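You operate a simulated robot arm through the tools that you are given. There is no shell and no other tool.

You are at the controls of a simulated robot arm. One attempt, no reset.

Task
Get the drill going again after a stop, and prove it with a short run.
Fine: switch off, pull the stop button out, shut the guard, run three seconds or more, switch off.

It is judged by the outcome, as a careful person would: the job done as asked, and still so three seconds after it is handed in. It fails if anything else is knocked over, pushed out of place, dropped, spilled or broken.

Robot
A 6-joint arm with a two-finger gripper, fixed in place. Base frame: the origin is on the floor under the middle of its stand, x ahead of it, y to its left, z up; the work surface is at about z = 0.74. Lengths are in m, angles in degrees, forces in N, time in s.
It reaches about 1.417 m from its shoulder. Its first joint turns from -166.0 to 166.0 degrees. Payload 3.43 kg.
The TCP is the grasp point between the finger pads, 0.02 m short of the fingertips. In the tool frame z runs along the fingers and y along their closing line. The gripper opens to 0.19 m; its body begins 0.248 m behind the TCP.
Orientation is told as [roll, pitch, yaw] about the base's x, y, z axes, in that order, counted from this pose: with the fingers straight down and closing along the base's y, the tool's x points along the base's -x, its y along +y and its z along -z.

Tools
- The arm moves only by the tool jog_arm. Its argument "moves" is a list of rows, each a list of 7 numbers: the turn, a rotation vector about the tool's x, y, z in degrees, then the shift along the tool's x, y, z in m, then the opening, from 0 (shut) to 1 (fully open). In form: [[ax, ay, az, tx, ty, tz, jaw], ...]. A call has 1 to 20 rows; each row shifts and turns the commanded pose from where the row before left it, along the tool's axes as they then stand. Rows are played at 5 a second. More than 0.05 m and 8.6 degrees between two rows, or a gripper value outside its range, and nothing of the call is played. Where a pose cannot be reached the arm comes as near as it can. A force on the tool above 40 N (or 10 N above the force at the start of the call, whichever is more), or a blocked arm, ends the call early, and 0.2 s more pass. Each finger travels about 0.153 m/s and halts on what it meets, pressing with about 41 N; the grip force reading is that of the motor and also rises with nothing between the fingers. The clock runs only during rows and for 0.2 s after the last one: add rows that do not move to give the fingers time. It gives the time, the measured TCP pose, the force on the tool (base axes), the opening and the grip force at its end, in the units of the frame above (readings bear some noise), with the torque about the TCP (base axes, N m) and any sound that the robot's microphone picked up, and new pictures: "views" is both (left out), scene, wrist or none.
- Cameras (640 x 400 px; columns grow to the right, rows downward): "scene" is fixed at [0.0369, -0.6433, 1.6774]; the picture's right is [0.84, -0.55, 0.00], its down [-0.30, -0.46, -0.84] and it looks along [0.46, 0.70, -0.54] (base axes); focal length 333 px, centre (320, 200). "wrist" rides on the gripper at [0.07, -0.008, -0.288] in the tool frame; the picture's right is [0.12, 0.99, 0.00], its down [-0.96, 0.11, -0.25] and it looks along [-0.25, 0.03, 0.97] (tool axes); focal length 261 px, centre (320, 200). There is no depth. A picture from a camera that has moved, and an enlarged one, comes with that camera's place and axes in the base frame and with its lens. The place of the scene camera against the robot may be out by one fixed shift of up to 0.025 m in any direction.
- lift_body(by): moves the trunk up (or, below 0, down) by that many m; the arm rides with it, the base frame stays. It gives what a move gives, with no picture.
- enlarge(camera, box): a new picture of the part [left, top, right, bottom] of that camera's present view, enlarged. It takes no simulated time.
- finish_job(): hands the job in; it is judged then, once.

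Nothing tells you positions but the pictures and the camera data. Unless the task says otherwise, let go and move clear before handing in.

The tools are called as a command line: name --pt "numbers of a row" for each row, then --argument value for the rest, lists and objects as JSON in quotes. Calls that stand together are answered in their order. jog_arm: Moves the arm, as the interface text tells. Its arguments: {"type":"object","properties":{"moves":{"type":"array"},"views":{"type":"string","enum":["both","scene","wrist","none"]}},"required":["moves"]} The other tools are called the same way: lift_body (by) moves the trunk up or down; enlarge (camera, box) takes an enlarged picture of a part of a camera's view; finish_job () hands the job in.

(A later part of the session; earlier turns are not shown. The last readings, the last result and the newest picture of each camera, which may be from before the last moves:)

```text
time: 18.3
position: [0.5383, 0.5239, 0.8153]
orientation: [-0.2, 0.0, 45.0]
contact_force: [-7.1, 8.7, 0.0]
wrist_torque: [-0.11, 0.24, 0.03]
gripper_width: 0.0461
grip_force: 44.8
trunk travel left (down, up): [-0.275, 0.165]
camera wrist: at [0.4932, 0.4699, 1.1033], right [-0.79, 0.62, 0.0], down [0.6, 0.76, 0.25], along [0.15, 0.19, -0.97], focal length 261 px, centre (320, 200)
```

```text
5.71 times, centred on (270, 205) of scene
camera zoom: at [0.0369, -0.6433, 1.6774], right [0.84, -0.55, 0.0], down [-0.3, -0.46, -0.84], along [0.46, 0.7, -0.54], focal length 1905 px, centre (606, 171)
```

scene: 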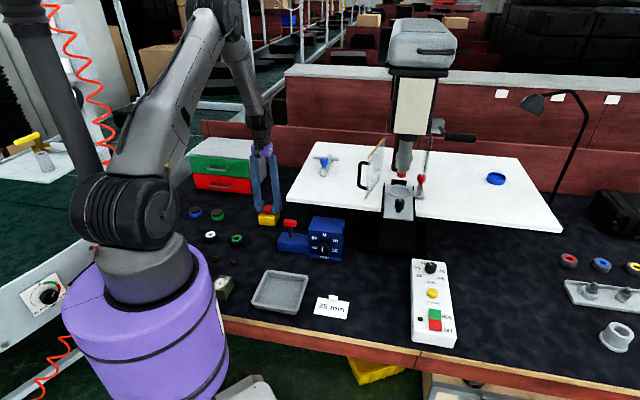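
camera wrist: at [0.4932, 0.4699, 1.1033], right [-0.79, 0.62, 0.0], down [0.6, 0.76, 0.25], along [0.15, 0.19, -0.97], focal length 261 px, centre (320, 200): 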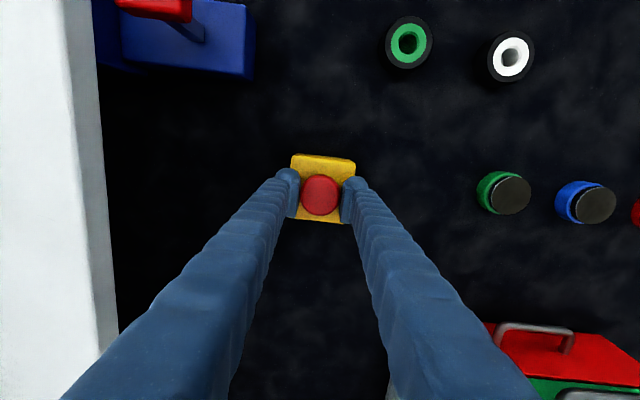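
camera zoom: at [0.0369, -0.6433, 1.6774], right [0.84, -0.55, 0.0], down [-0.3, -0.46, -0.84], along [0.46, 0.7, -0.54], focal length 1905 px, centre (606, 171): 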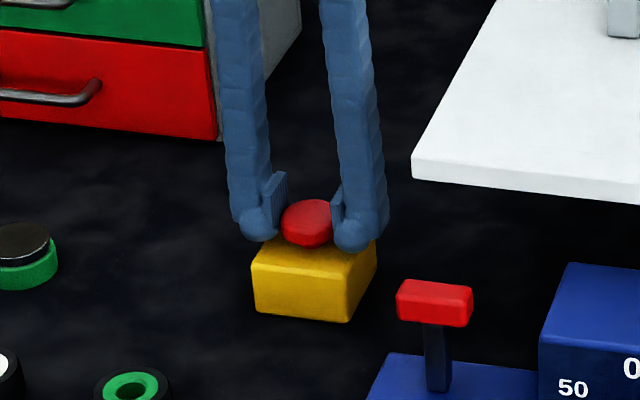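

The mushroom is rising with the fingers and the box stays put. I'll keep pulling until it reaches the end of its travel.

jog_arm --pt "0 0 0 0 0.0005 -0.002 0.1" --pt "0 0 0 0 0 -0.002 0.1" --pt "0 0 0 0 0 -0.002 0.1" --pt "0 0 0 0 0 0 0.1"

enlarge --camera "scene" --box '[230, 170, 310, 240]'

```text
time: 19.3
position: [0.5376, 0.5241, 0.8205]
orientation: [-0.2, 0.0, 45.0]
contact_force: [-2.1, 4.1, -10.3]
wrist_torque: [0.2, -0.21, 0.0]
gripper_width: 0.0462
grip_force: 44.8
trunk travel left (down, up): [-0.275, 0.165]
camera wrist: at [0.4933, 0.47, 1.1083], right [-0.79, 0.62, 0.0], down [0.6, 0.76, 0.25], along [0.15, 0.19, -0.97], focal length 261 px, centre (320, 200)
```

scene: 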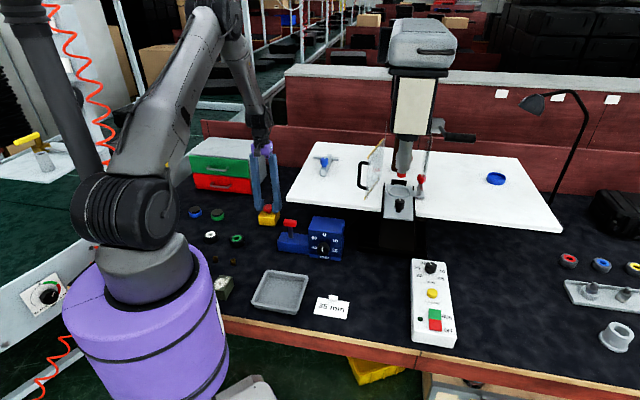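
wrist: 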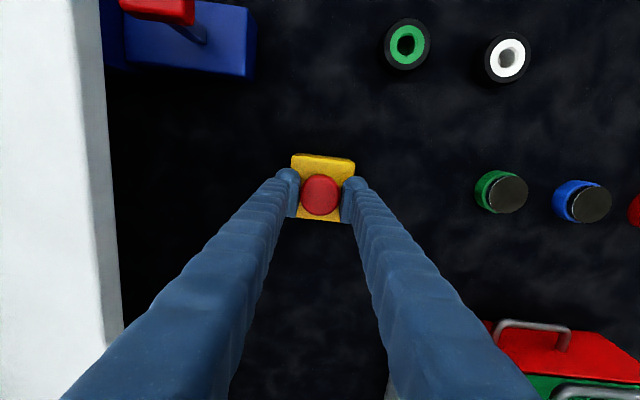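

```text
5.71 times, centred on (270, 205) of scene
camera zoom: at [0.0369, -0.6433, 1.6774], right [0.84, -0.55, 0.0], down [-0.3, -0.46, -0.84], along [0.46, 0.7, -0.54], focal length 1905 px, centre (606, 171)
```

zoom: 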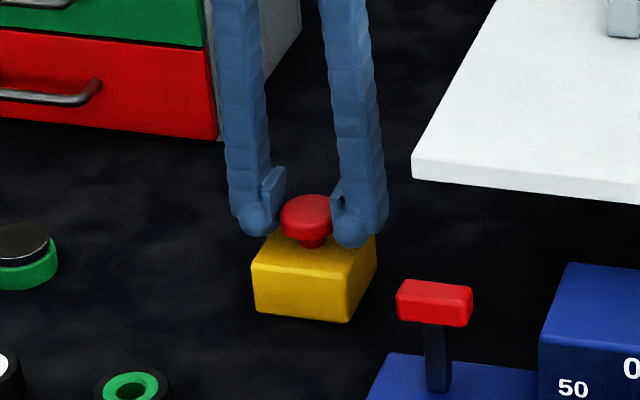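

The stem is showing and there's now 10 N of resistance. I'll pull a couple of millimetres more to be sure it's at its end stop.

jog_arm --pt "0 0 0 0 0 -0.001 0.1" --pt "0 0 0 0 0 -0.001 0.1" --pt "0 0 0 0 0 0 0.1"

enlarge --camera "scene" --box '[230, 170, 310, 240]'

```text
time: 20.1
position: [0.5384, 0.5251, 0.8216]
orientation: [-0.2, 0.1, 45.0]
contact_force: [-2.0, 5.4, -31.4]
wrist_torque: [0.12, -0.13, -0.01]
gripper_width: 0.0463
grip_force: 45.3
trunk travel left (down, up): [-0.275, 0.165]
camera wrist: at [0.4937, 0.4703, 1.1092], right [-0.79, 0.62, 0.0], down [0.6, 0.76, 0.25], along [0.15, 0.19, -0.97], focal length 261 px, centre (320, 200)
```

scene: 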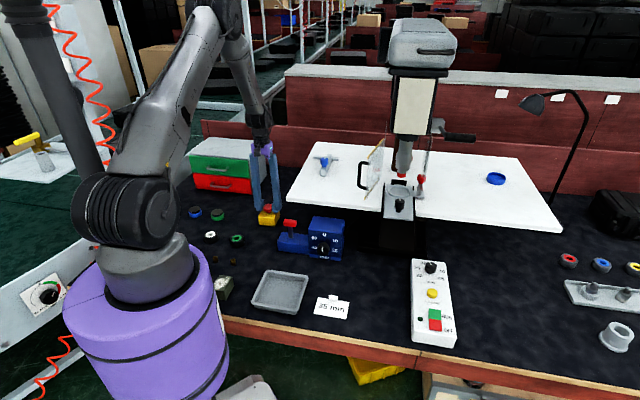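
wrist: 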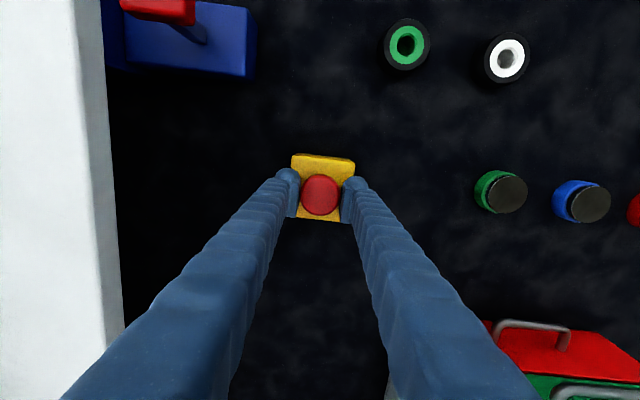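

```text
5.71 times, centred on (270, 205) of scene
camera zoom: at [0.0369, -0.6433, 1.6774], right [0.84, -0.55, 0.0], down [-0.3, -0.46, -0.84], along [0.46, 0.7, -0.54], focal length 1905 px, centre (606, 171)
```

zoom: 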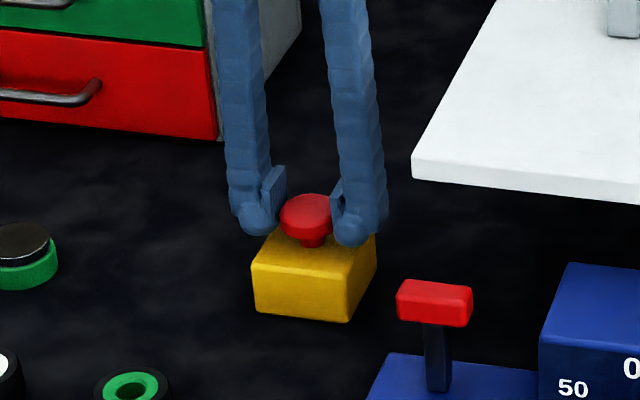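

The button is fully out against its stop (31 N). I'll ease the tension, open the fingers and lift straight away.

jog_arm --pt "0 0 0 0 0 0.001 0.1" --pt "0 0 0 0 0 0 0.38" --pt "0 0 0 0 0 0 0.38" --pt "0 0 0 0 0 -0.01 0.4" --pt "0 0 0 0 0 -0.03 0.4" --pt "0 0 0 0 0 -0.04 0.4" --pt "0 0 0 0 0 -0.04 0.4"

enlarge --camera "scene" --box '[230, 170, 310, 240]'

enlarge --camera "wrist" --box '[250, 130, 390, 240]'

```text
time: 21.7
position: [0.5376, 0.526, 0.9425]
orientation: [-0.2, -0.1, 45.0]
contact_force: [-0.2, 0.2, 0.1]
wrist_torque: [0.04, -0.05, 0.0]
gripper_width: 0.0757
grip_force: 0.1
trunk travel left (down, up): [-0.275, 0.165]
camera wrist: at [0.4924, 0.4708, 1.2304], right [-0.79, 0.62, 0.0], down [0.6, 0.76, 0.25], along [0.16, 0.19, -0.97], focal length 261 px, centre (320, 200)
```

scene: 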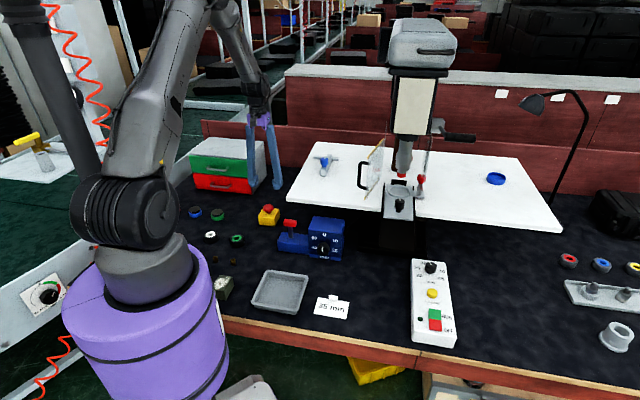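
wrist: 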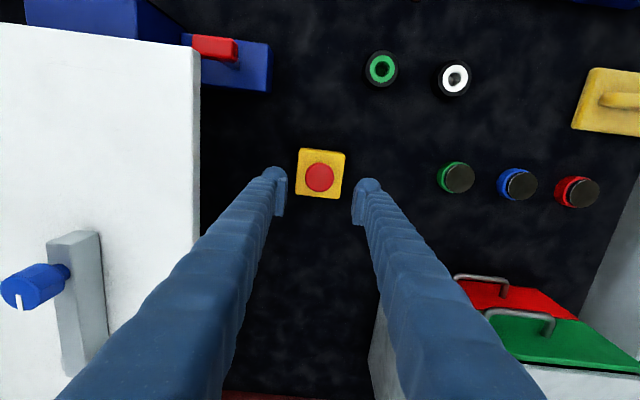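

```text
5.71 times, centred on (270, 205) of scene
camera zoom: at [0.0369, -0.6433, 1.6774], right [0.84, -0.55, 0.0], down [-0.3, -0.46, -0.84], along [0.46, 0.7, -0.54], focal length 1905 px, centre (606, 171)
```

zoom: 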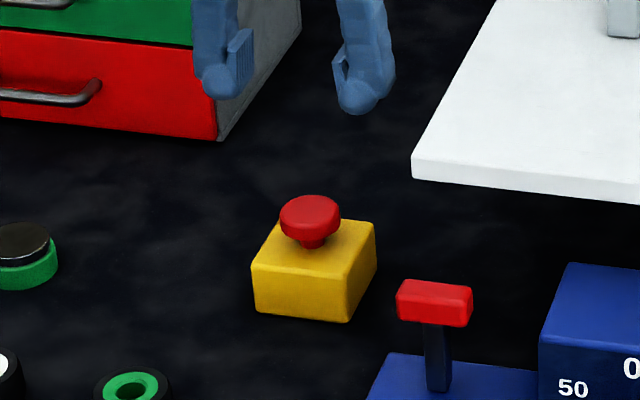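

```text
3.64 times, centred on (320, 185) of wrist
camera zoom: at [0.4924, 0.4708, 1.2304], right [-0.79, 0.62, 0.0], down [0.6, 0.76, 0.25], along [0.16, 0.19, -0.97], focal length 948 px, centre (320, 254)
```

zoom: 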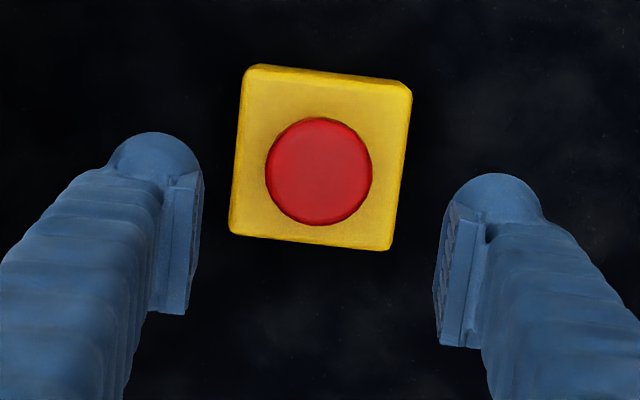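

The stop button stays pulled out. Next comes the guard: its free edge seems to be near (0.67, 0.03), hinge near (0.79, 0.085), z 1.08–1.23. I'll rise, move to a vantage point left of it and tilt the tool forward to look.

jog_arm --pt "0 0 0 0 0 -0.045 0.4" --pt "0 0 0 0 0 -0.045 0.4" --pt "0 0 0 0 0 -0.045 0.3" --pt "0 0 0 0 0 -0.045 0.2" --pt "0 0 0 0 0 -0.045 0" --pt "0 0 0 0.026 -0.0281 -0.0266 0" --pt "0 0 0 0.026 -0.0281 -0.0266 0" --pt "0 0 0 0.026 -0.0281 -0.0266 0" --pt "0 0 0 0.026 -0.0281 -0.0266 0" --pt "0 0 0 0.026 -0.0281 -0.0266 0" --pt "0 0 0 0.026 -0.0281 -0.0266 0" --pt "0 0 0 0.026 -0.0281 -0.0266 0" --pt "0 0 0 0.026 -0.0281 -0.0266 0" --pt "0 -7.5 0 0 0 0 0" --pt "0 -7.5 0 0 0 0 0" --pt "0 -7.5 0 0 0 0 0" --pt "0 -7.5 0 0 0 0 0" --pt "0 0 0 0 0 0 0"

enlarge --camera "scene" --box '[340, 60, 460, 220]'

```text
time: 25.5
position: [0.5491, 0.219, 1.3825]
orientation: [-0.2, -30.1, 45.2]
contact_force: [0.8, 0.2, 0.8]
wrist_torque: [0.01, -0.01, 0.01]
gripper_width: 0.0
grip_force: 33.8
trunk travel left (down, up): [-0.275, 0.165]
camera wrist: at [0.4088, 0.0688, 1.5953], right [-0.78, 0.63, -0.06], down [0.42, 0.58, 0.7], along [0.47, 0.51, -0.71], focal length 261 px, centre (320, 200)
```

scene: 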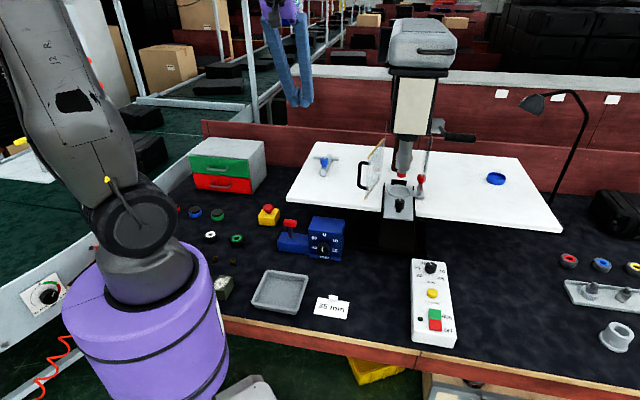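
wrist: 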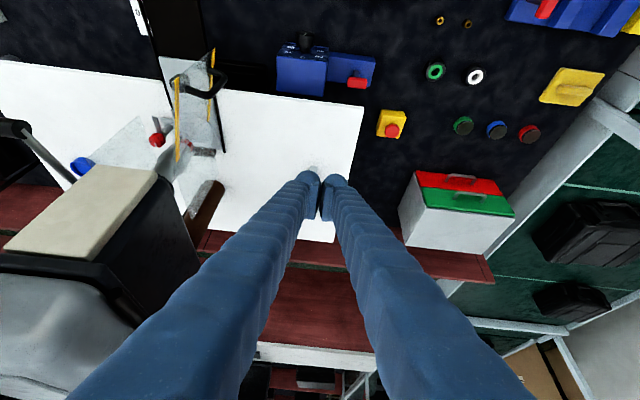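

```text
2.50 times, centred on (400, 140) of scene
camera zoom: at [0.0369, -0.6433, 1.6774], right [0.84, -0.55, 0.0], down [-0.3, -0.46, -0.84], along [0.46, 0.7, -0.54], focal length 833 px, centre (120, 350)
```

zoom: 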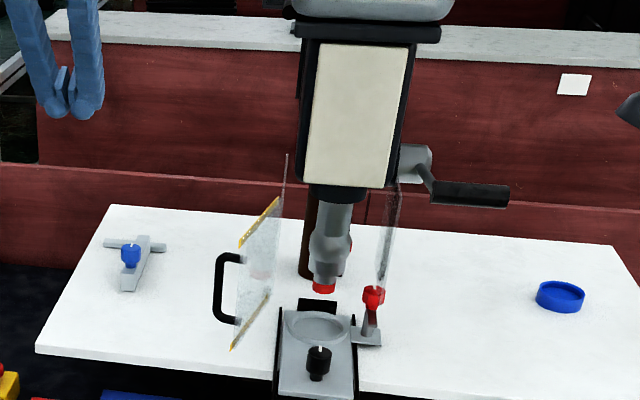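

I can see the drill from its left side now. I'll enlarge the guard area.

enlarge --camera "wrist" --box '[80, 20, 260, 220]'

enlarge --camera "scene" --box '[350, 110, 450, 210]'

enlarge --camera "wrist" --box '[0, 80, 300, 400]'

```text
2.00 times, centred on (170, 120) of wrist
camera zoom: at [0.4088, 0.0688, 1.5953], right [-0.78, 0.63, -0.06], down [0.42, 0.58, 0.7], along [0.47, 0.51, -0.71], focal length 521 px, centre (620, 360)
```

zoom: 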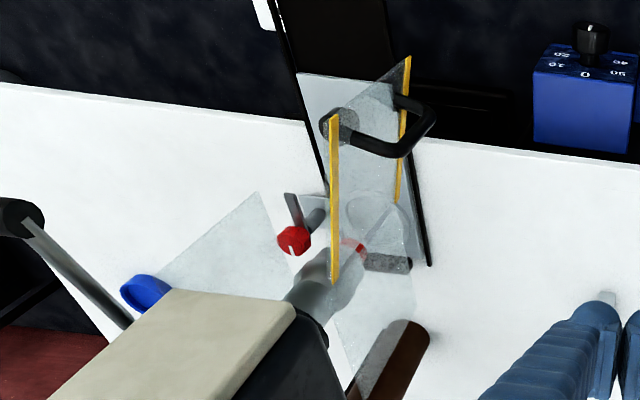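

```text
4.00 times, centred on (400, 160) of scene
camera zoom: at [0.0369, -0.6433, 1.6774], right [0.84, -0.55, 0.0], down [-0.3, -0.46, -0.84], along [0.46, 0.7, -0.54], focal length 1333 px, centre (0, 360)
```

zoom: 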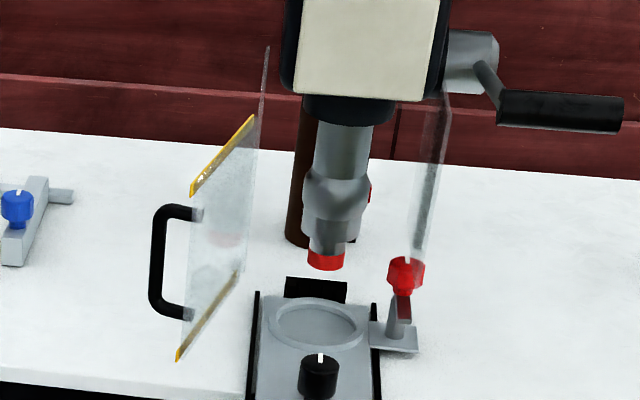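

```text
1.25 times, centred on (150, 240) of wrist
camera zoom: at [0.4088, 0.0688, 1.5953], right [-0.78, 0.63, -0.06], down [0.42, 0.58, 0.7], along [0.47, 0.51, -0.71], focal length 326 px, centre (532, 150)
```

zoom: 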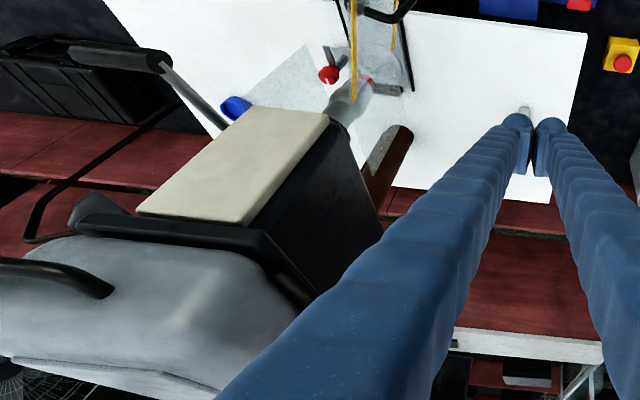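

I take the guard's hinge at about (0.80, 0.112), its free edge at (0.667, 0.034), and the vertical handle bar at about (0.674, 0.072), z 1.11–1.20. With the fingers closed and tilted I'll come down to the left of the handle, then push it round.

jog_arm --pt "0 0 0 0.0205 -0.0133 0.031 0" --pt "0 0 0 0.0205 -0.0133 0.031 0" --pt "0 0 0 0.0205 -0.0133 0.031 0" --pt "0 0 0 0.0205 -0.0133 0.031 0" --pt "0 0 0 0.0205 -0.0133 0.031 0" --pt "0 0 0 0.0205 -0.0133 0.031 0" --pt "0 0 0 0 0 0 0"

enlarge --camera "scene" --box '[320, 110, 440, 210]'

enlarge --camera "wrist" --box '[160, 60, 400, 260]'

```text
time: 27.1
position: [0.5953, 0.1541, 1.1583]
orientation: [-0.2, -30.1, 45.2]
contact_force: [-1.0, -0.1, 0.4]
wrist_torque: [0.02, -0.02, -0.02]
gripper_width: 0.0
grip_force: 34.5
trunk travel left (down, up): [-0.275, 0.165]
camera wrist: at [0.4548, 0.0034, 1.3731], right [-0.77, 0.63, -0.06], down [0.42, 0.58, 0.7], along [0.47, 0.51, -0.72], focal length 261 px, centre (320, 200)
```

scene: 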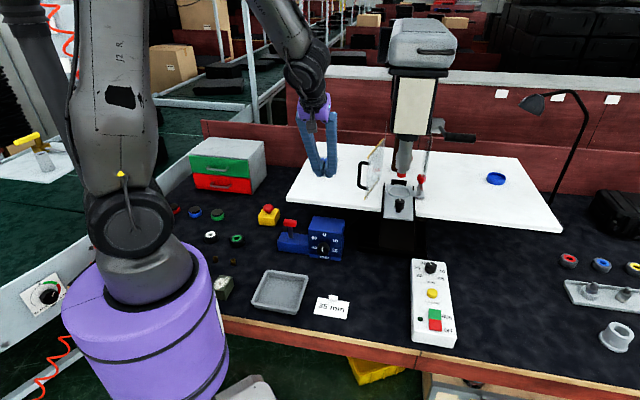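
wrist: 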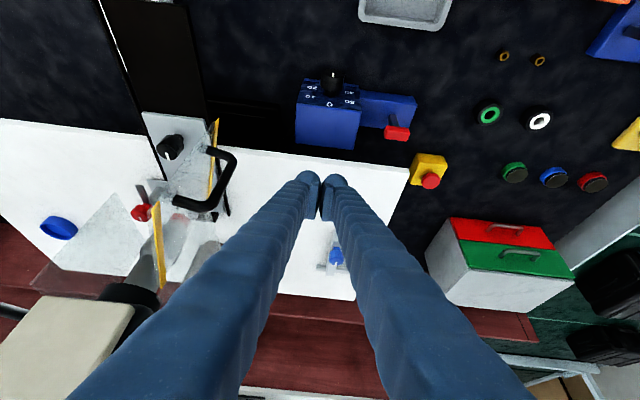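

```text
4.00 times, centred on (380, 160) of scene
camera zoom: at [0.0369, -0.6433, 1.6774], right [0.84, -0.55, 0.0], down [-0.3, -0.46, -0.84], along [0.46, 0.7, -0.54], focal length 1333 px, centre (80, 360)
```

zoom: 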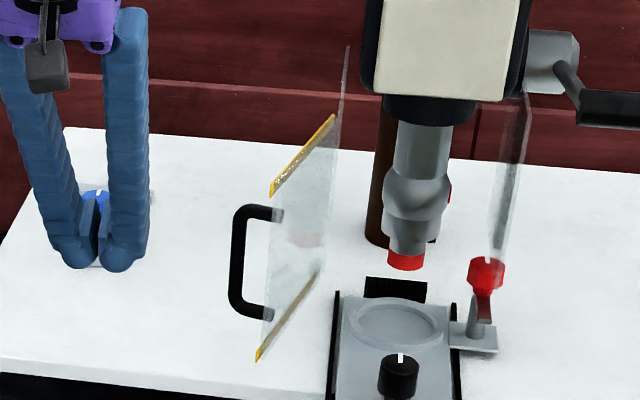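

```text
2.00 times, centred on (280, 160) of wrist
camera zoom: at [0.4548, 0.0034, 1.3731], right [-0.77, 0.63, -0.06], down [0.42, 0.58, 0.7], along [0.47, 0.51, -0.72], focal length 521 px, centre (400, 280)
```

zoom: 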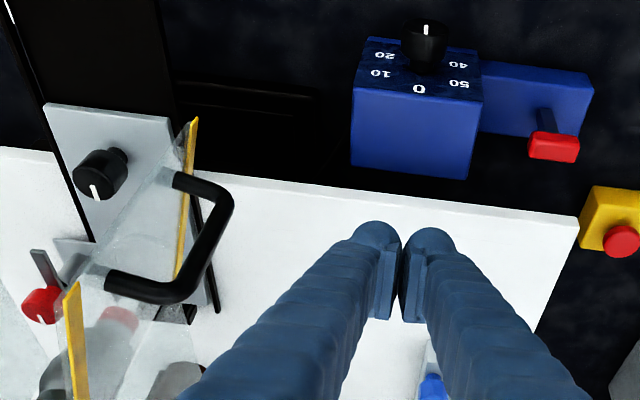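

The handle bar comes out at about (0.670, 0.075), just right of the fingers. I'll push it along an arc about the hinge, the first third now.

jog_arm --pt "0 0 0 -0.0009 -0.035 0.0005 0" --pt "0 0 0 -0.0009 -0.036 0.0005 0" --pt "0 0 0 0.0039 -0.01 -0.0022 0" --pt "0 0 0 0.0039 -0.01 -0.0022 0" --pt "0 0 0 0.0074 -0.0165 -0.0043 0" --pt "0 0 0 0.0043 -0.018 -0.0025 0" --pt "0 0 0 0.0039 -0.018 -0.0023 0" --pt "0 0 0 0 0 0 0"

enlarge --camera "scene" --box '[320, 110, 440, 210]'

enlarge --camera "wrist" --box '[160, 60, 400, 260]'

```text
time: 28.9
position: [0.6806, 0.0324, 1.1586]
orientation: [-0.2, -30.2, 45.0]
contact_force: [-0.8, -0.4, 0.1]
wrist_torque: [0.03, -0.04, 0.01]
gripper_width: 0.0
grip_force: 33.7
trunk travel left (down, up): [-0.275, 0.165]
camera wrist: at [0.5401, -0.1177, 1.3726], right [-0.78, 0.63, -0.06], down [0.42, 0.58, 0.7], along [0.47, 0.51, -0.72], focal length 261 px, centre (320, 200)
```

scene: 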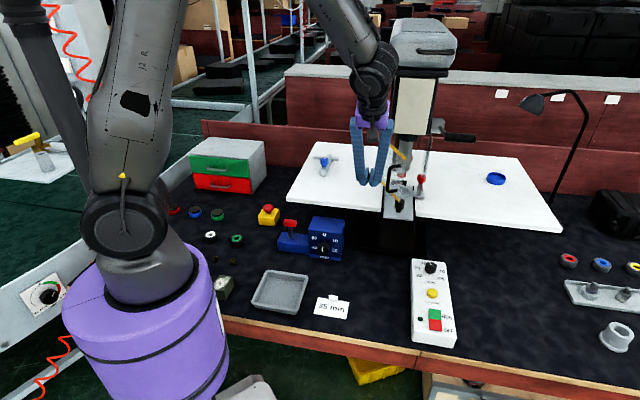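
wrist: 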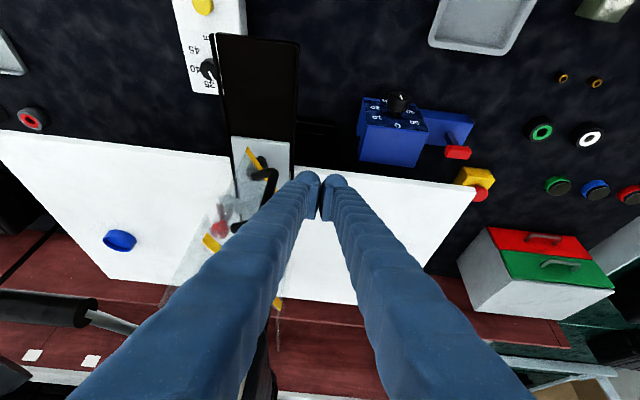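

```text
4.00 times, centred on (380, 160) of scene
camera zoom: at [0.0369, -0.6433, 1.6774], right [0.84, -0.55, 0.0], down [-0.3, -0.46, -0.84], along [0.46, 0.7, -0.54], focal length 1333 px, centre (80, 360)
```

zoom: 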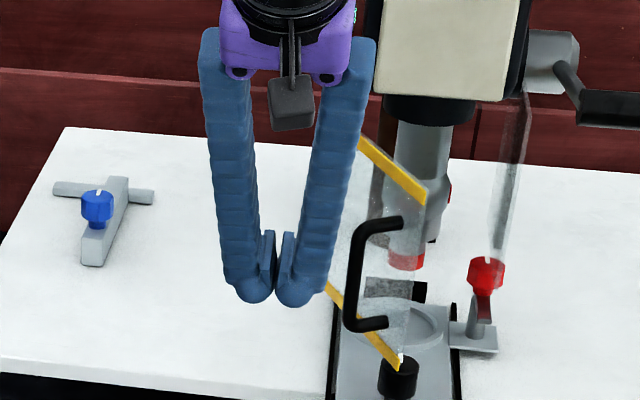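

```text
2.00 times, centred on (280, 160) of wrist
camera zoom: at [0.5401, -0.1177, 1.3726], right [-0.78, 0.63, -0.06], down [0.42, 0.58, 0.7], along [0.47, 0.51, -0.72], focal length 521 px, centre (400, 280)
```

zoom: 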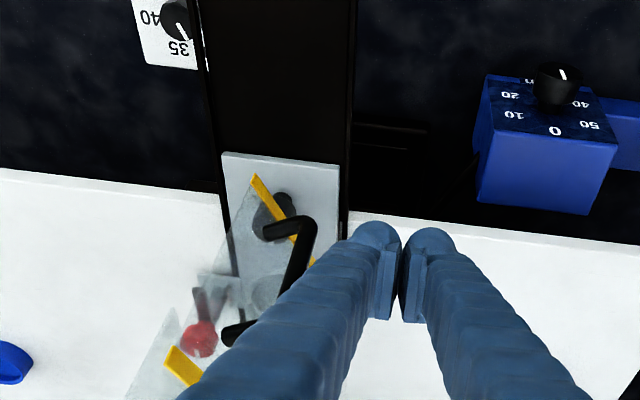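

The guard swings easily and is part way round. I'll continue along the arc toward closed.

jog_arm --pt "0 0 0 -0.0009 -0.033 0.0005 0" --pt "0 0 0 -0.0087 -0.0356 0.005 0" --pt "0 0 0 -0.0078 -0.018 0.0045 0" --pt "0 0 0 -0.0083 -0.014 0.0048 0" --pt "0 0 0 -0.0108 -0.013 0.0063 0" --pt "0 0 0 0 0 0 0"

enlarge --camera "scene" --box '[340, 110, 460, 210]'

enlarge --camera "wrist" --box '[160, 60, 400, 260]'

```text
time: 30.3
position: [0.7902, -0.017, 1.1585]
orientation: [-0.3, -30.1, 45.1]
contact_force: [0.8, 0.5, -0.3]
wrist_torque: [-0.02, 0.01, -0.03]
gripper_width: 0.0
grip_force: 34.5
trunk travel left (down, up): [-0.275, 0.165]
camera wrist: at [0.6506, -0.167, 1.3732], right [-0.78, 0.63, -0.06], down [0.42, 0.58, 0.7], along [0.47, 0.51, -0.72], focal length 261 px, centre (320, 200)
```

scene: 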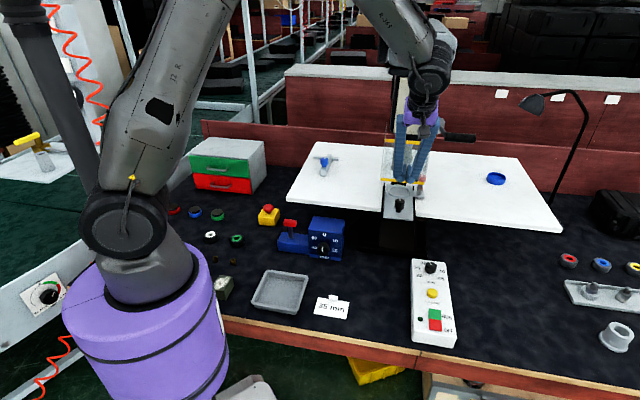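
wrist: 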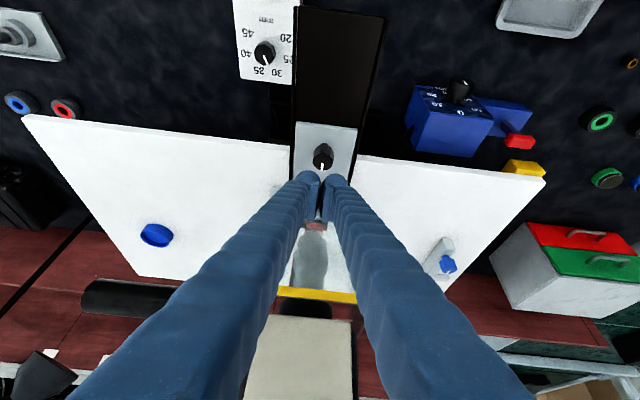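

```text
4.00 times, centred on (400, 160) of scene
camera zoom: at [0.0369, -0.6433, 1.6774], right [0.84, -0.55, 0.0], down [-0.3, -0.46, -0.84], along [0.46, 0.7, -0.54], focal length 1333 px, centre (0, 360)
```

zoom: 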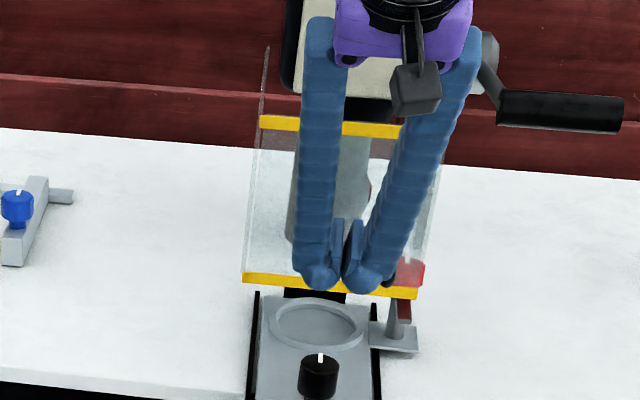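

```text
2.00 times, centred on (280, 160) of wrist
camera zoom: at [0.6506, -0.167, 1.3732], right [-0.78, 0.63, -0.06], down [0.42, 0.58, 0.7], along [0.47, 0.51, -0.72], focal length 521 px, centre (400, 280)
```

zoom: 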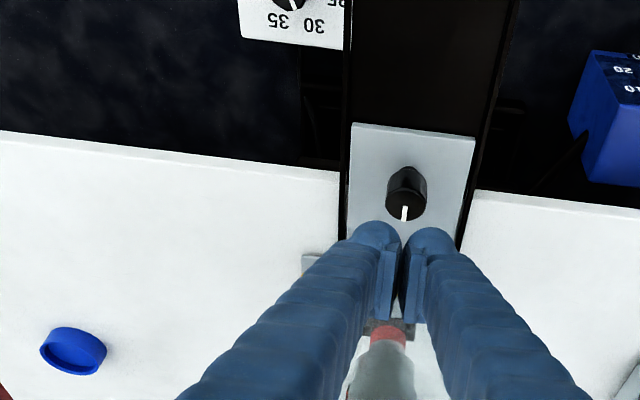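

The guard seems to have swung round to the closed side. I'll press gently on the handle to make sure it's fully seated.

jog_arm --pt "0 0 0 -0.0087 -0.02 0.005 0" --pt "0 0 0 -0.0087 -0.016 0.005 0" --pt "0 0 0 -0.0052 0 0.003 0" --pt "0 0 0 -0.0043 0 0.0025 0" --pt "0 0 0 -0.0035 0 0.002 0" --pt "0 0 0 0 0 0 0"

enlarge --camera "scene" --box '[340, 110, 460, 210]'

enlarge --camera "wrist" --box '[240, 120, 400, 300]'

```text
time: 31.5
position: [0.8357, -0.0237, 1.1586]
orientation: [-0.2, -29.8, 45.0]
contact_force: [-12.4, -13.2, 1.6]
wrist_torque: [-0.12, -0.22, -0.23]
gripper_width: 0.0
grip_force: 34.0
trunk travel left (down, up): [-0.275, 0.165]
stopped in row 5: the force on the tool passed its limit at 44 N (the readings are from after the stop); the commanded pose is now the measured one
camera wrist: at [0.6965, -0.1728, 1.3727], right [-0.77, 0.63, -0.06], down [0.42, 0.59, 0.69], along [0.47, 0.51, -0.72], focal length 261 px, centre (320, 200)
```

scene: 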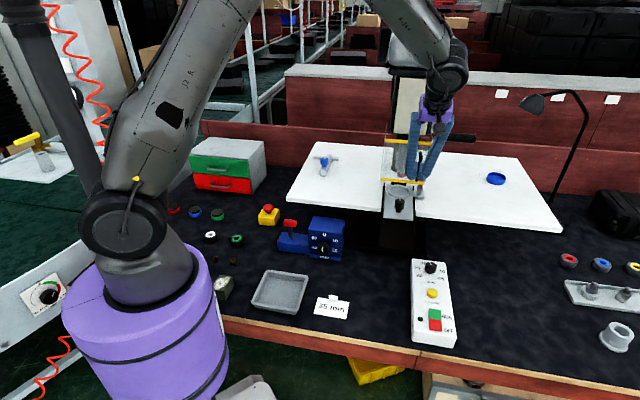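
wrist: 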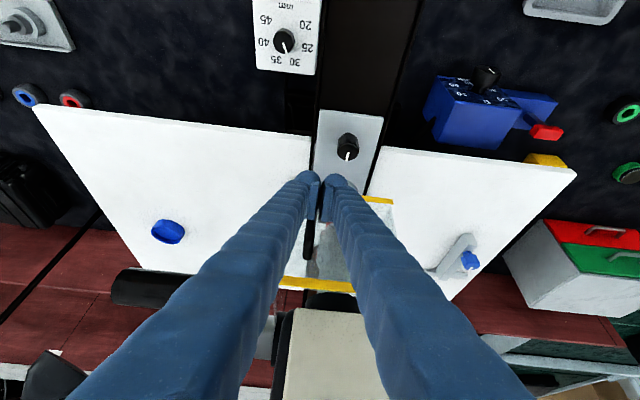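

```text
4.00 times, centred on (400, 160) of scene
camera zoom: at [0.0369, -0.6433, 1.6774], right [0.84, -0.55, 0.0], down [-0.3, -0.46, -0.84], along [0.46, 0.7, -0.54], focal length 1333 px, centre (0, 360)
```

zoom: 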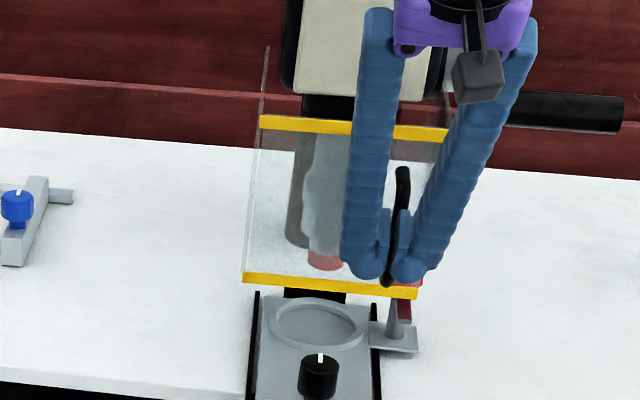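

```text
2.22 times, centred on (320, 210) of wrist
camera zoom: at [0.6965, -0.1728, 1.3727], right [-0.77, 0.63, -0.06], down [0.42, 0.59, 0.69], along [0.47, 0.51, -0.72], focal length 579 px, centre (320, 178)
```

zoom: 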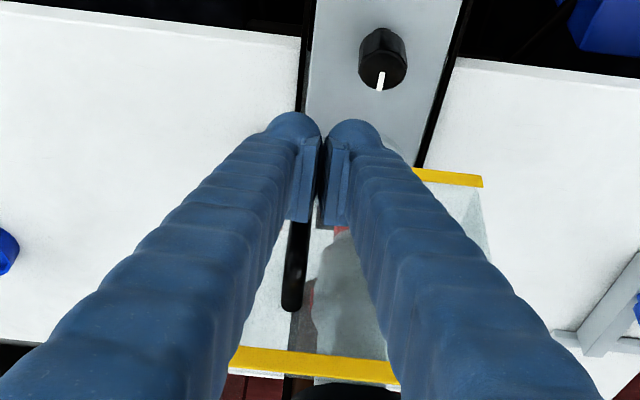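

The guard is firmly against its stop across the front. I'll back straight away from the handle, then check that it stays closed.

jog_arm --pt "0 0 0 0.0173 0 -0.01 0" --pt "0 0 0 0.0346 0 -0.0201 0" --pt "0 0 0 0.0346 0 -0.0201 0" --pt "0 0 0 0.0346 0 -0.0201 0" --pt "0 0 0 0.0346 0 -0.0201 0" --pt "0 0 0 0.0346 0 -0.0201 0" --pt "0 0 0 0 0 0 0"

enlarge --camera "scene" --box '[340, 110, 460, 210]'

enlarge --camera "wrist" --box '[200, 160, 440, 400]'

```text
time: 33.1
position: [0.6825, -0.1779, 1.1579]
orientation: [-0.1, -29.8, 45.1]
contact_force: [0.3, -0.1, 0.3]
wrist_torque: [0.05, 0.04, 0.03]
gripper_width: 0.0
grip_force: 34.0
trunk travel left (down, up): [-0.275, 0.165]
camera wrist: at [0.5431, -0.3268, 1.3722], right [-0.78, 0.63, -0.06], down [0.42, 0.59, 0.69], along [0.47, 0.51, -0.72], focal length 261 px, centre (320, 200)
```

scene: 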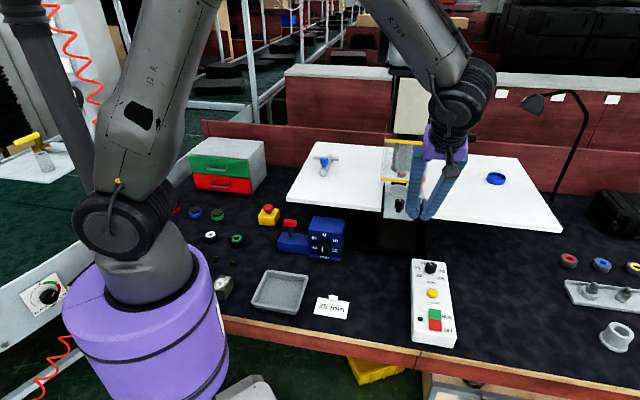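
wrist: 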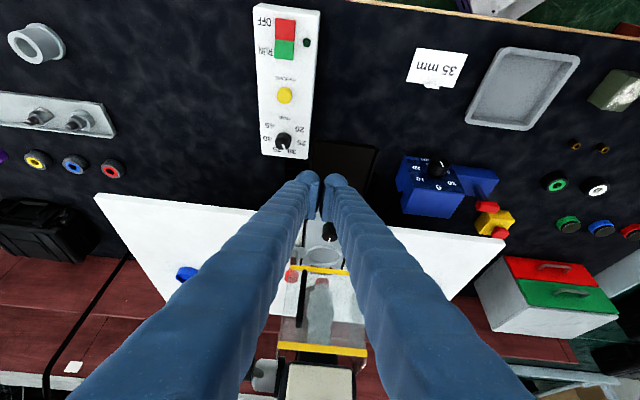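

```text
4.00 times, centred on (400, 160) of scene
camera zoom: at [0.0369, -0.6433, 1.6774], right [0.84, -0.55, 0.0], down [-0.3, -0.46, -0.84], along [0.46, 0.7, -0.54], focal length 1333 px, centre (0, 360)
```

zoom: 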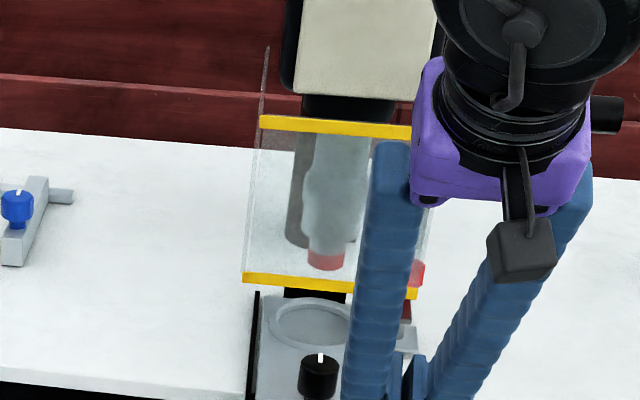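

```text
1.67 times, centred on (320, 280) of wrist
camera zoom: at [0.5431, -0.3268, 1.3722], right [-0.78, 0.63, -0.06], down [0.42, 0.59, 0.69], along [0.47, 0.51, -0.72], focal length 434 px, centre (320, 67)
```

zoom: 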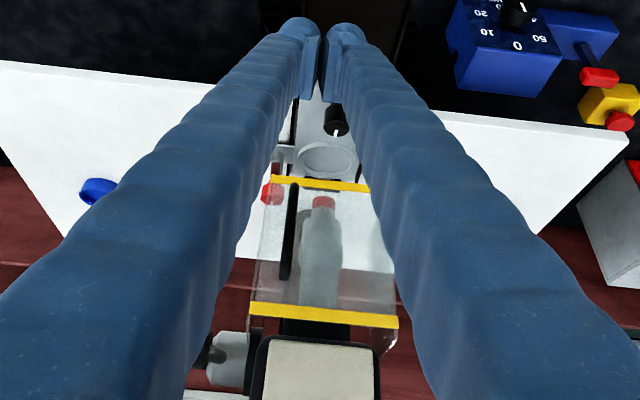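

The guard stays shut. I'll straighten the tool and go above the green RUN half of the rocker at about (0.716, -0.278).

jog_arm --pt "0 7.5 0 0 0 0 0" --pt "0 7.5 0 0 0 0 0" --pt "0 7.5 0 0 0 0 0" --pt "0 7.4 0 0 0 0 0" --pt "0 0 0 0.0079 -0.0157 0.043 0" --pt "0 0 0 0.0079 -0.0157 0.043 0" --pt "0 0 0 0.0079 -0.0157 0.043 0" --pt "0 0 0 0.0079 -0.0157 0.043 0" --pt "0 0 0 0.0079 -0.0157 0.043 0" --pt "0 0 0 0 0 0 0"

enlarge --camera "wrist" --box '[270, 110, 370, 200]'

enlarge --camera "scene" --box '[340, 110, 460, 210]'

```text
time: 35.3
position: [0.7116, -0.2598, 0.9441]
orientation: [-0.2, 0.0, 45.0]
contact_force: [0.0, -0.3, -0.3]
wrist_torque: [0.05, 0.0, 0.01]
gripper_width: 0.0002
grip_force: 34.7
trunk travel left (down, up): [-0.275, 0.165]
camera wrist: at [0.6679, -0.3136, 1.2314], right [-0.79, 0.62, 0.0], down [0.6, 0.76, 0.25], along [0.15, 0.19, -0.97], focal length 261 px, centre (320, 200)
```

scene: 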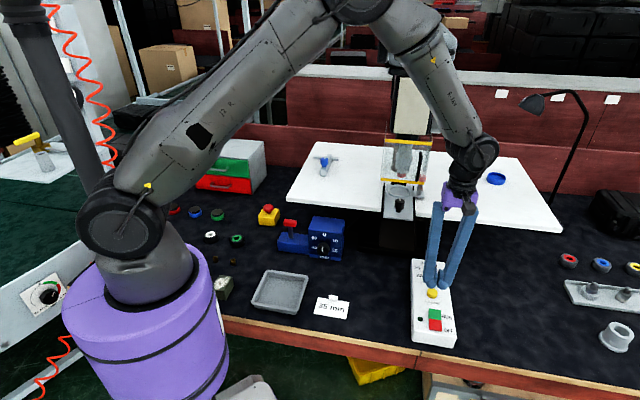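
wrist: 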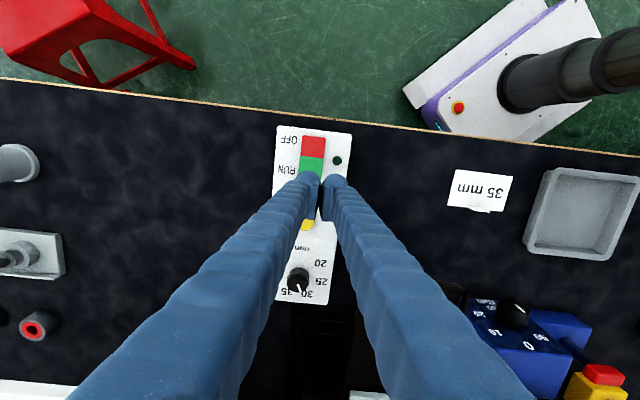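

```text
4.44 times, centred on (320, 155) of wrist
camera zoom: at [0.6679, -0.3136, 1.2314], right [-0.79, 0.62, 0.0], down [0.6, 0.76, 0.25], along [0.15, 0.19, -0.97], focal length 1158 px, centre (320, 400)
```

zoom: 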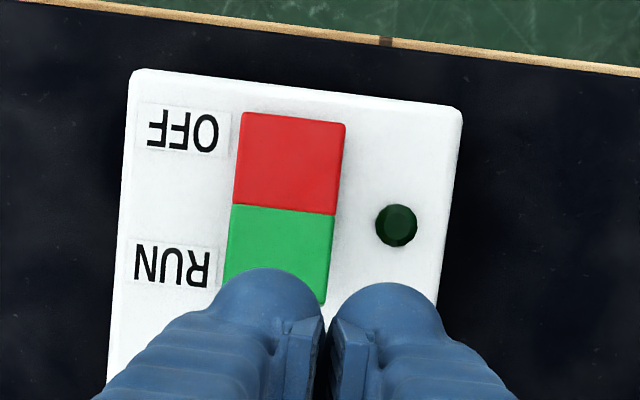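

```text
4.00 times, centred on (400, 160) of scene
camera zoom: at [0.0369, -0.6433, 1.6774], right [0.84, -0.55, 0.0], down [-0.3, -0.46, -0.84], along [0.46, 0.7, -0.54], focal length 1333 px, centre (0, 360)
```

zoom: 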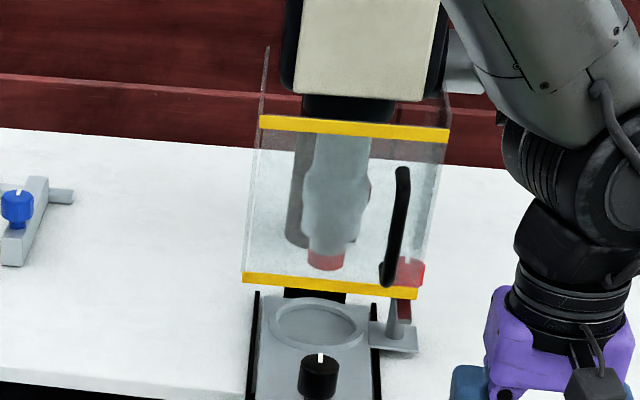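

The guard is clearly closed across the chuck. I'll line up over the green half and press it down.

jog_arm --pt "0 0 0 0.005 -0.008 0.04 0" --pt "0 0 0 0.0051 -0.0079 0.035 0" --pt "0 0 0 0 0 0.02 0" --pt "0 0 0 0 0 0.008 0" --pt "0 0 0 0 0 0.005 0" --pt "0 0 0 0 0 0.004 0" --pt "0 0 0 0 0 0.004 0" --pt "0 0 0 0 0 0.002 0" --pt "0 0 0 0 0 0.0 0"

enlarge --camera "scene" --box '[400, 260, 480, 350]'

enlarge --camera "wrist" --box '[270, 110, 370, 200]'

```text
time: 37.3
position: [0.7142, -0.2794, 0.8285]
orientation: [-0.2, 0.0, 45.0]
contact_force: [-2.2, -1.3, 14.8]
wrist_torque: [-0.14, 0.25, -0.03]
gripper_width: 0.0059
grip_force: 34.3
trunk travel left (down, up): [-0.275, 0.165]
camera wrist: at [0.6688, -0.3332, 1.1158], right [-0.79, 0.62, 0.0], down [0.6, 0.76, 0.25], along [0.16, 0.19, -0.97], focal length 261 px, centre (320, 200)
```

scene: 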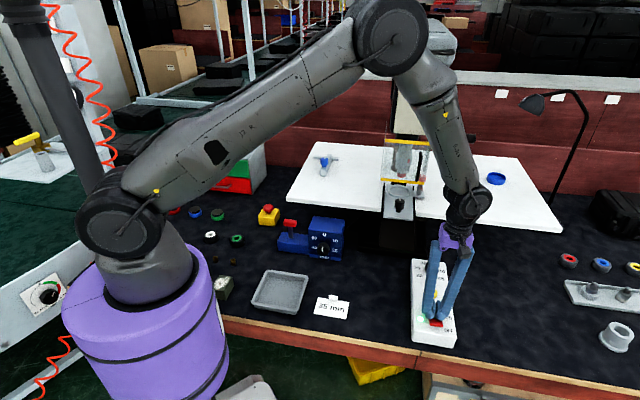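
wrist: 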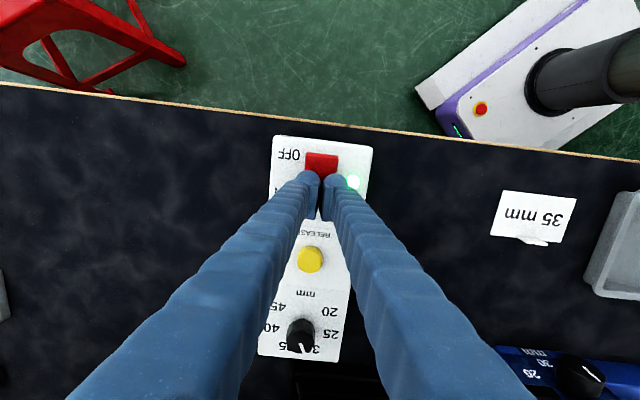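

```text
4.44 times, centred on (440, 305) of scene
camera zoom: at [0.0369, -0.6433, 1.6774], right [0.84, -0.55, 0.0], down [-0.3, -0.46, -0.84], along [0.46, 0.7, -0.54], focal length 1481 px, centre (-213, -267)
```

zoom: 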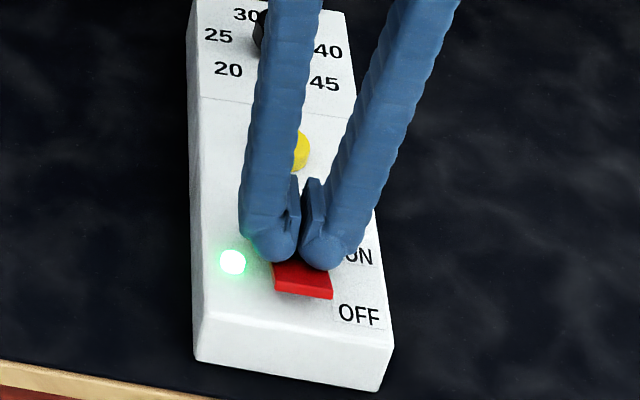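

```text
4.44 times, centred on (320, 155) of wrist
camera zoom: at [0.6688, -0.3332, 1.1158], right [-0.79, 0.62, 0.0], down [0.6, 0.76, 0.25], along [0.16, 0.19, -0.97], focal length 1158 px, centre (320, 400)
```

zoom: 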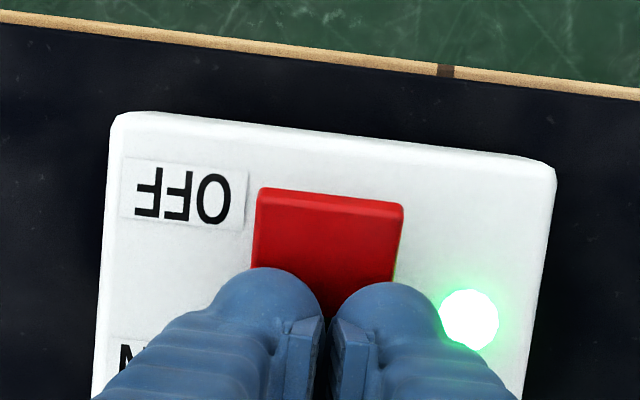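

The lamp lit green, so the drill is running. I'll lift off, move above the red half and let it run for several seconds while checking it.

jog_arm --pt "0 0 0 0 0 -0.02 0" --pt "0 0 0 0 0 -0.028 0" --pt "0 0 0 0.0167 -0.001 0 0" --pt "0 0 0 0.0167 -0.001 0 0" --pt "0 0 0 0 0 0 0" --pt "0 0 0 0 0 0 0" --pt "0 0 0 0 0 0 0" --pt "0 0 0 0 0 0 0" --pt "0 0 0 0 0 0 0" --pt "0 0 0 0 0 0 0" --pt "0 0 0 0 0 0 0" --pt "0 0 0 0 0 0 0" --pt "0 0 0 0 0 0 0" --pt "0 0 0 0 0 0 0" --pt "0 0 0 0 0 0 0" --pt "0 0 0 0 0 0 0"

enlarge --camera "scene" --box '[400, 260, 480, 350]'

enlarge --camera "scene" --box '[350, 110, 450, 210]'

```text
time: 40.7
position: [0.6921, -0.3035, 0.8751]
orientation: [0.0, 0.1, 45.0]
contact_force: [-0.2, -0.7, 0.2]
wrist_torque: [0.01, 0.0, 0.0]
gripper_width: 0.0
grip_force: 34.6
trunk travel left (down, up): [-0.275, 0.165]
camera wrist: at [0.6483, -0.3581, 1.1625], right [-0.79, 0.62, 0.0], down [0.6, 0.76, 0.25], along [0.15, 0.19, -0.97], focal length 261 px, centre (320, 200)
```

scene: 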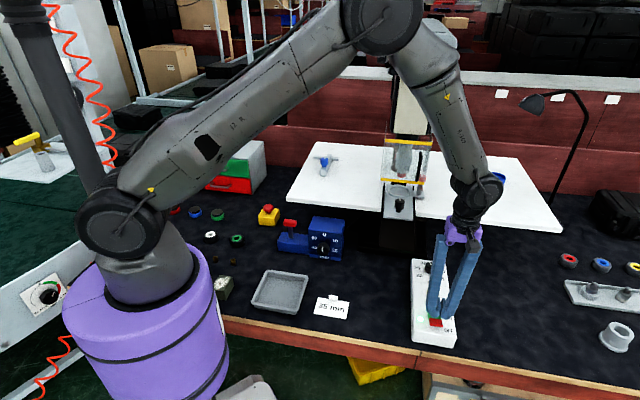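
wrist: 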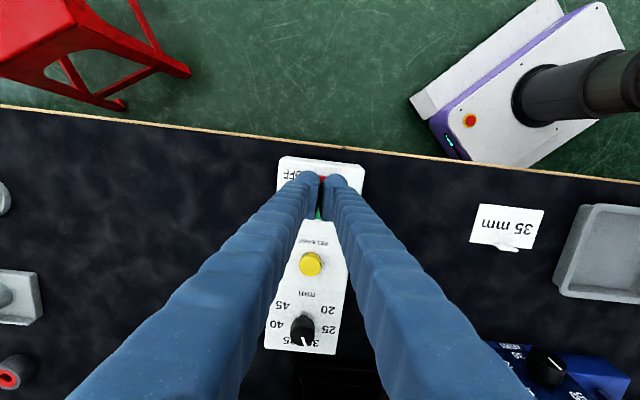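

```text
4.44 times, centred on (440, 305) of scene
camera zoom: at [0.0369, -0.6433, 1.6774], right [0.84, -0.55, 0.0], down [-0.3, -0.46, -0.84], along [0.46, 0.7, -0.54], focal length 1481 px, centre (-213, -267)
```

zoom: 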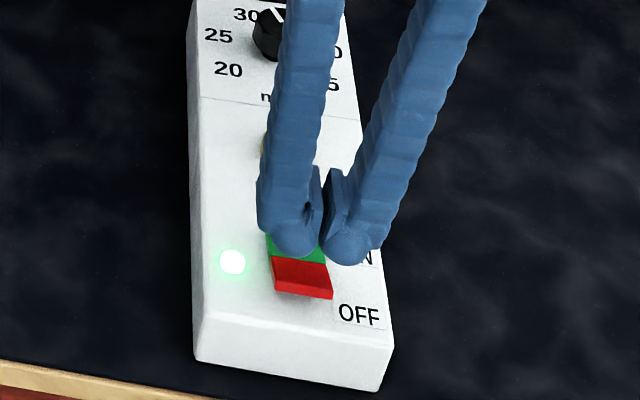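

```text
4.00 times, centred on (400, 160) of scene
camera zoom: at [0.0369, -0.6433, 1.6774], right [0.84, -0.55, 0.0], down [-0.3, -0.46, -0.84], along [0.46, 0.7, -0.54], focal length 1333 px, centre (0, 360)
```

zoom: 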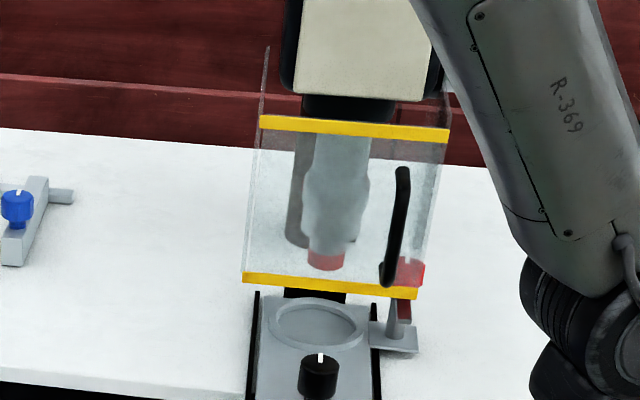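

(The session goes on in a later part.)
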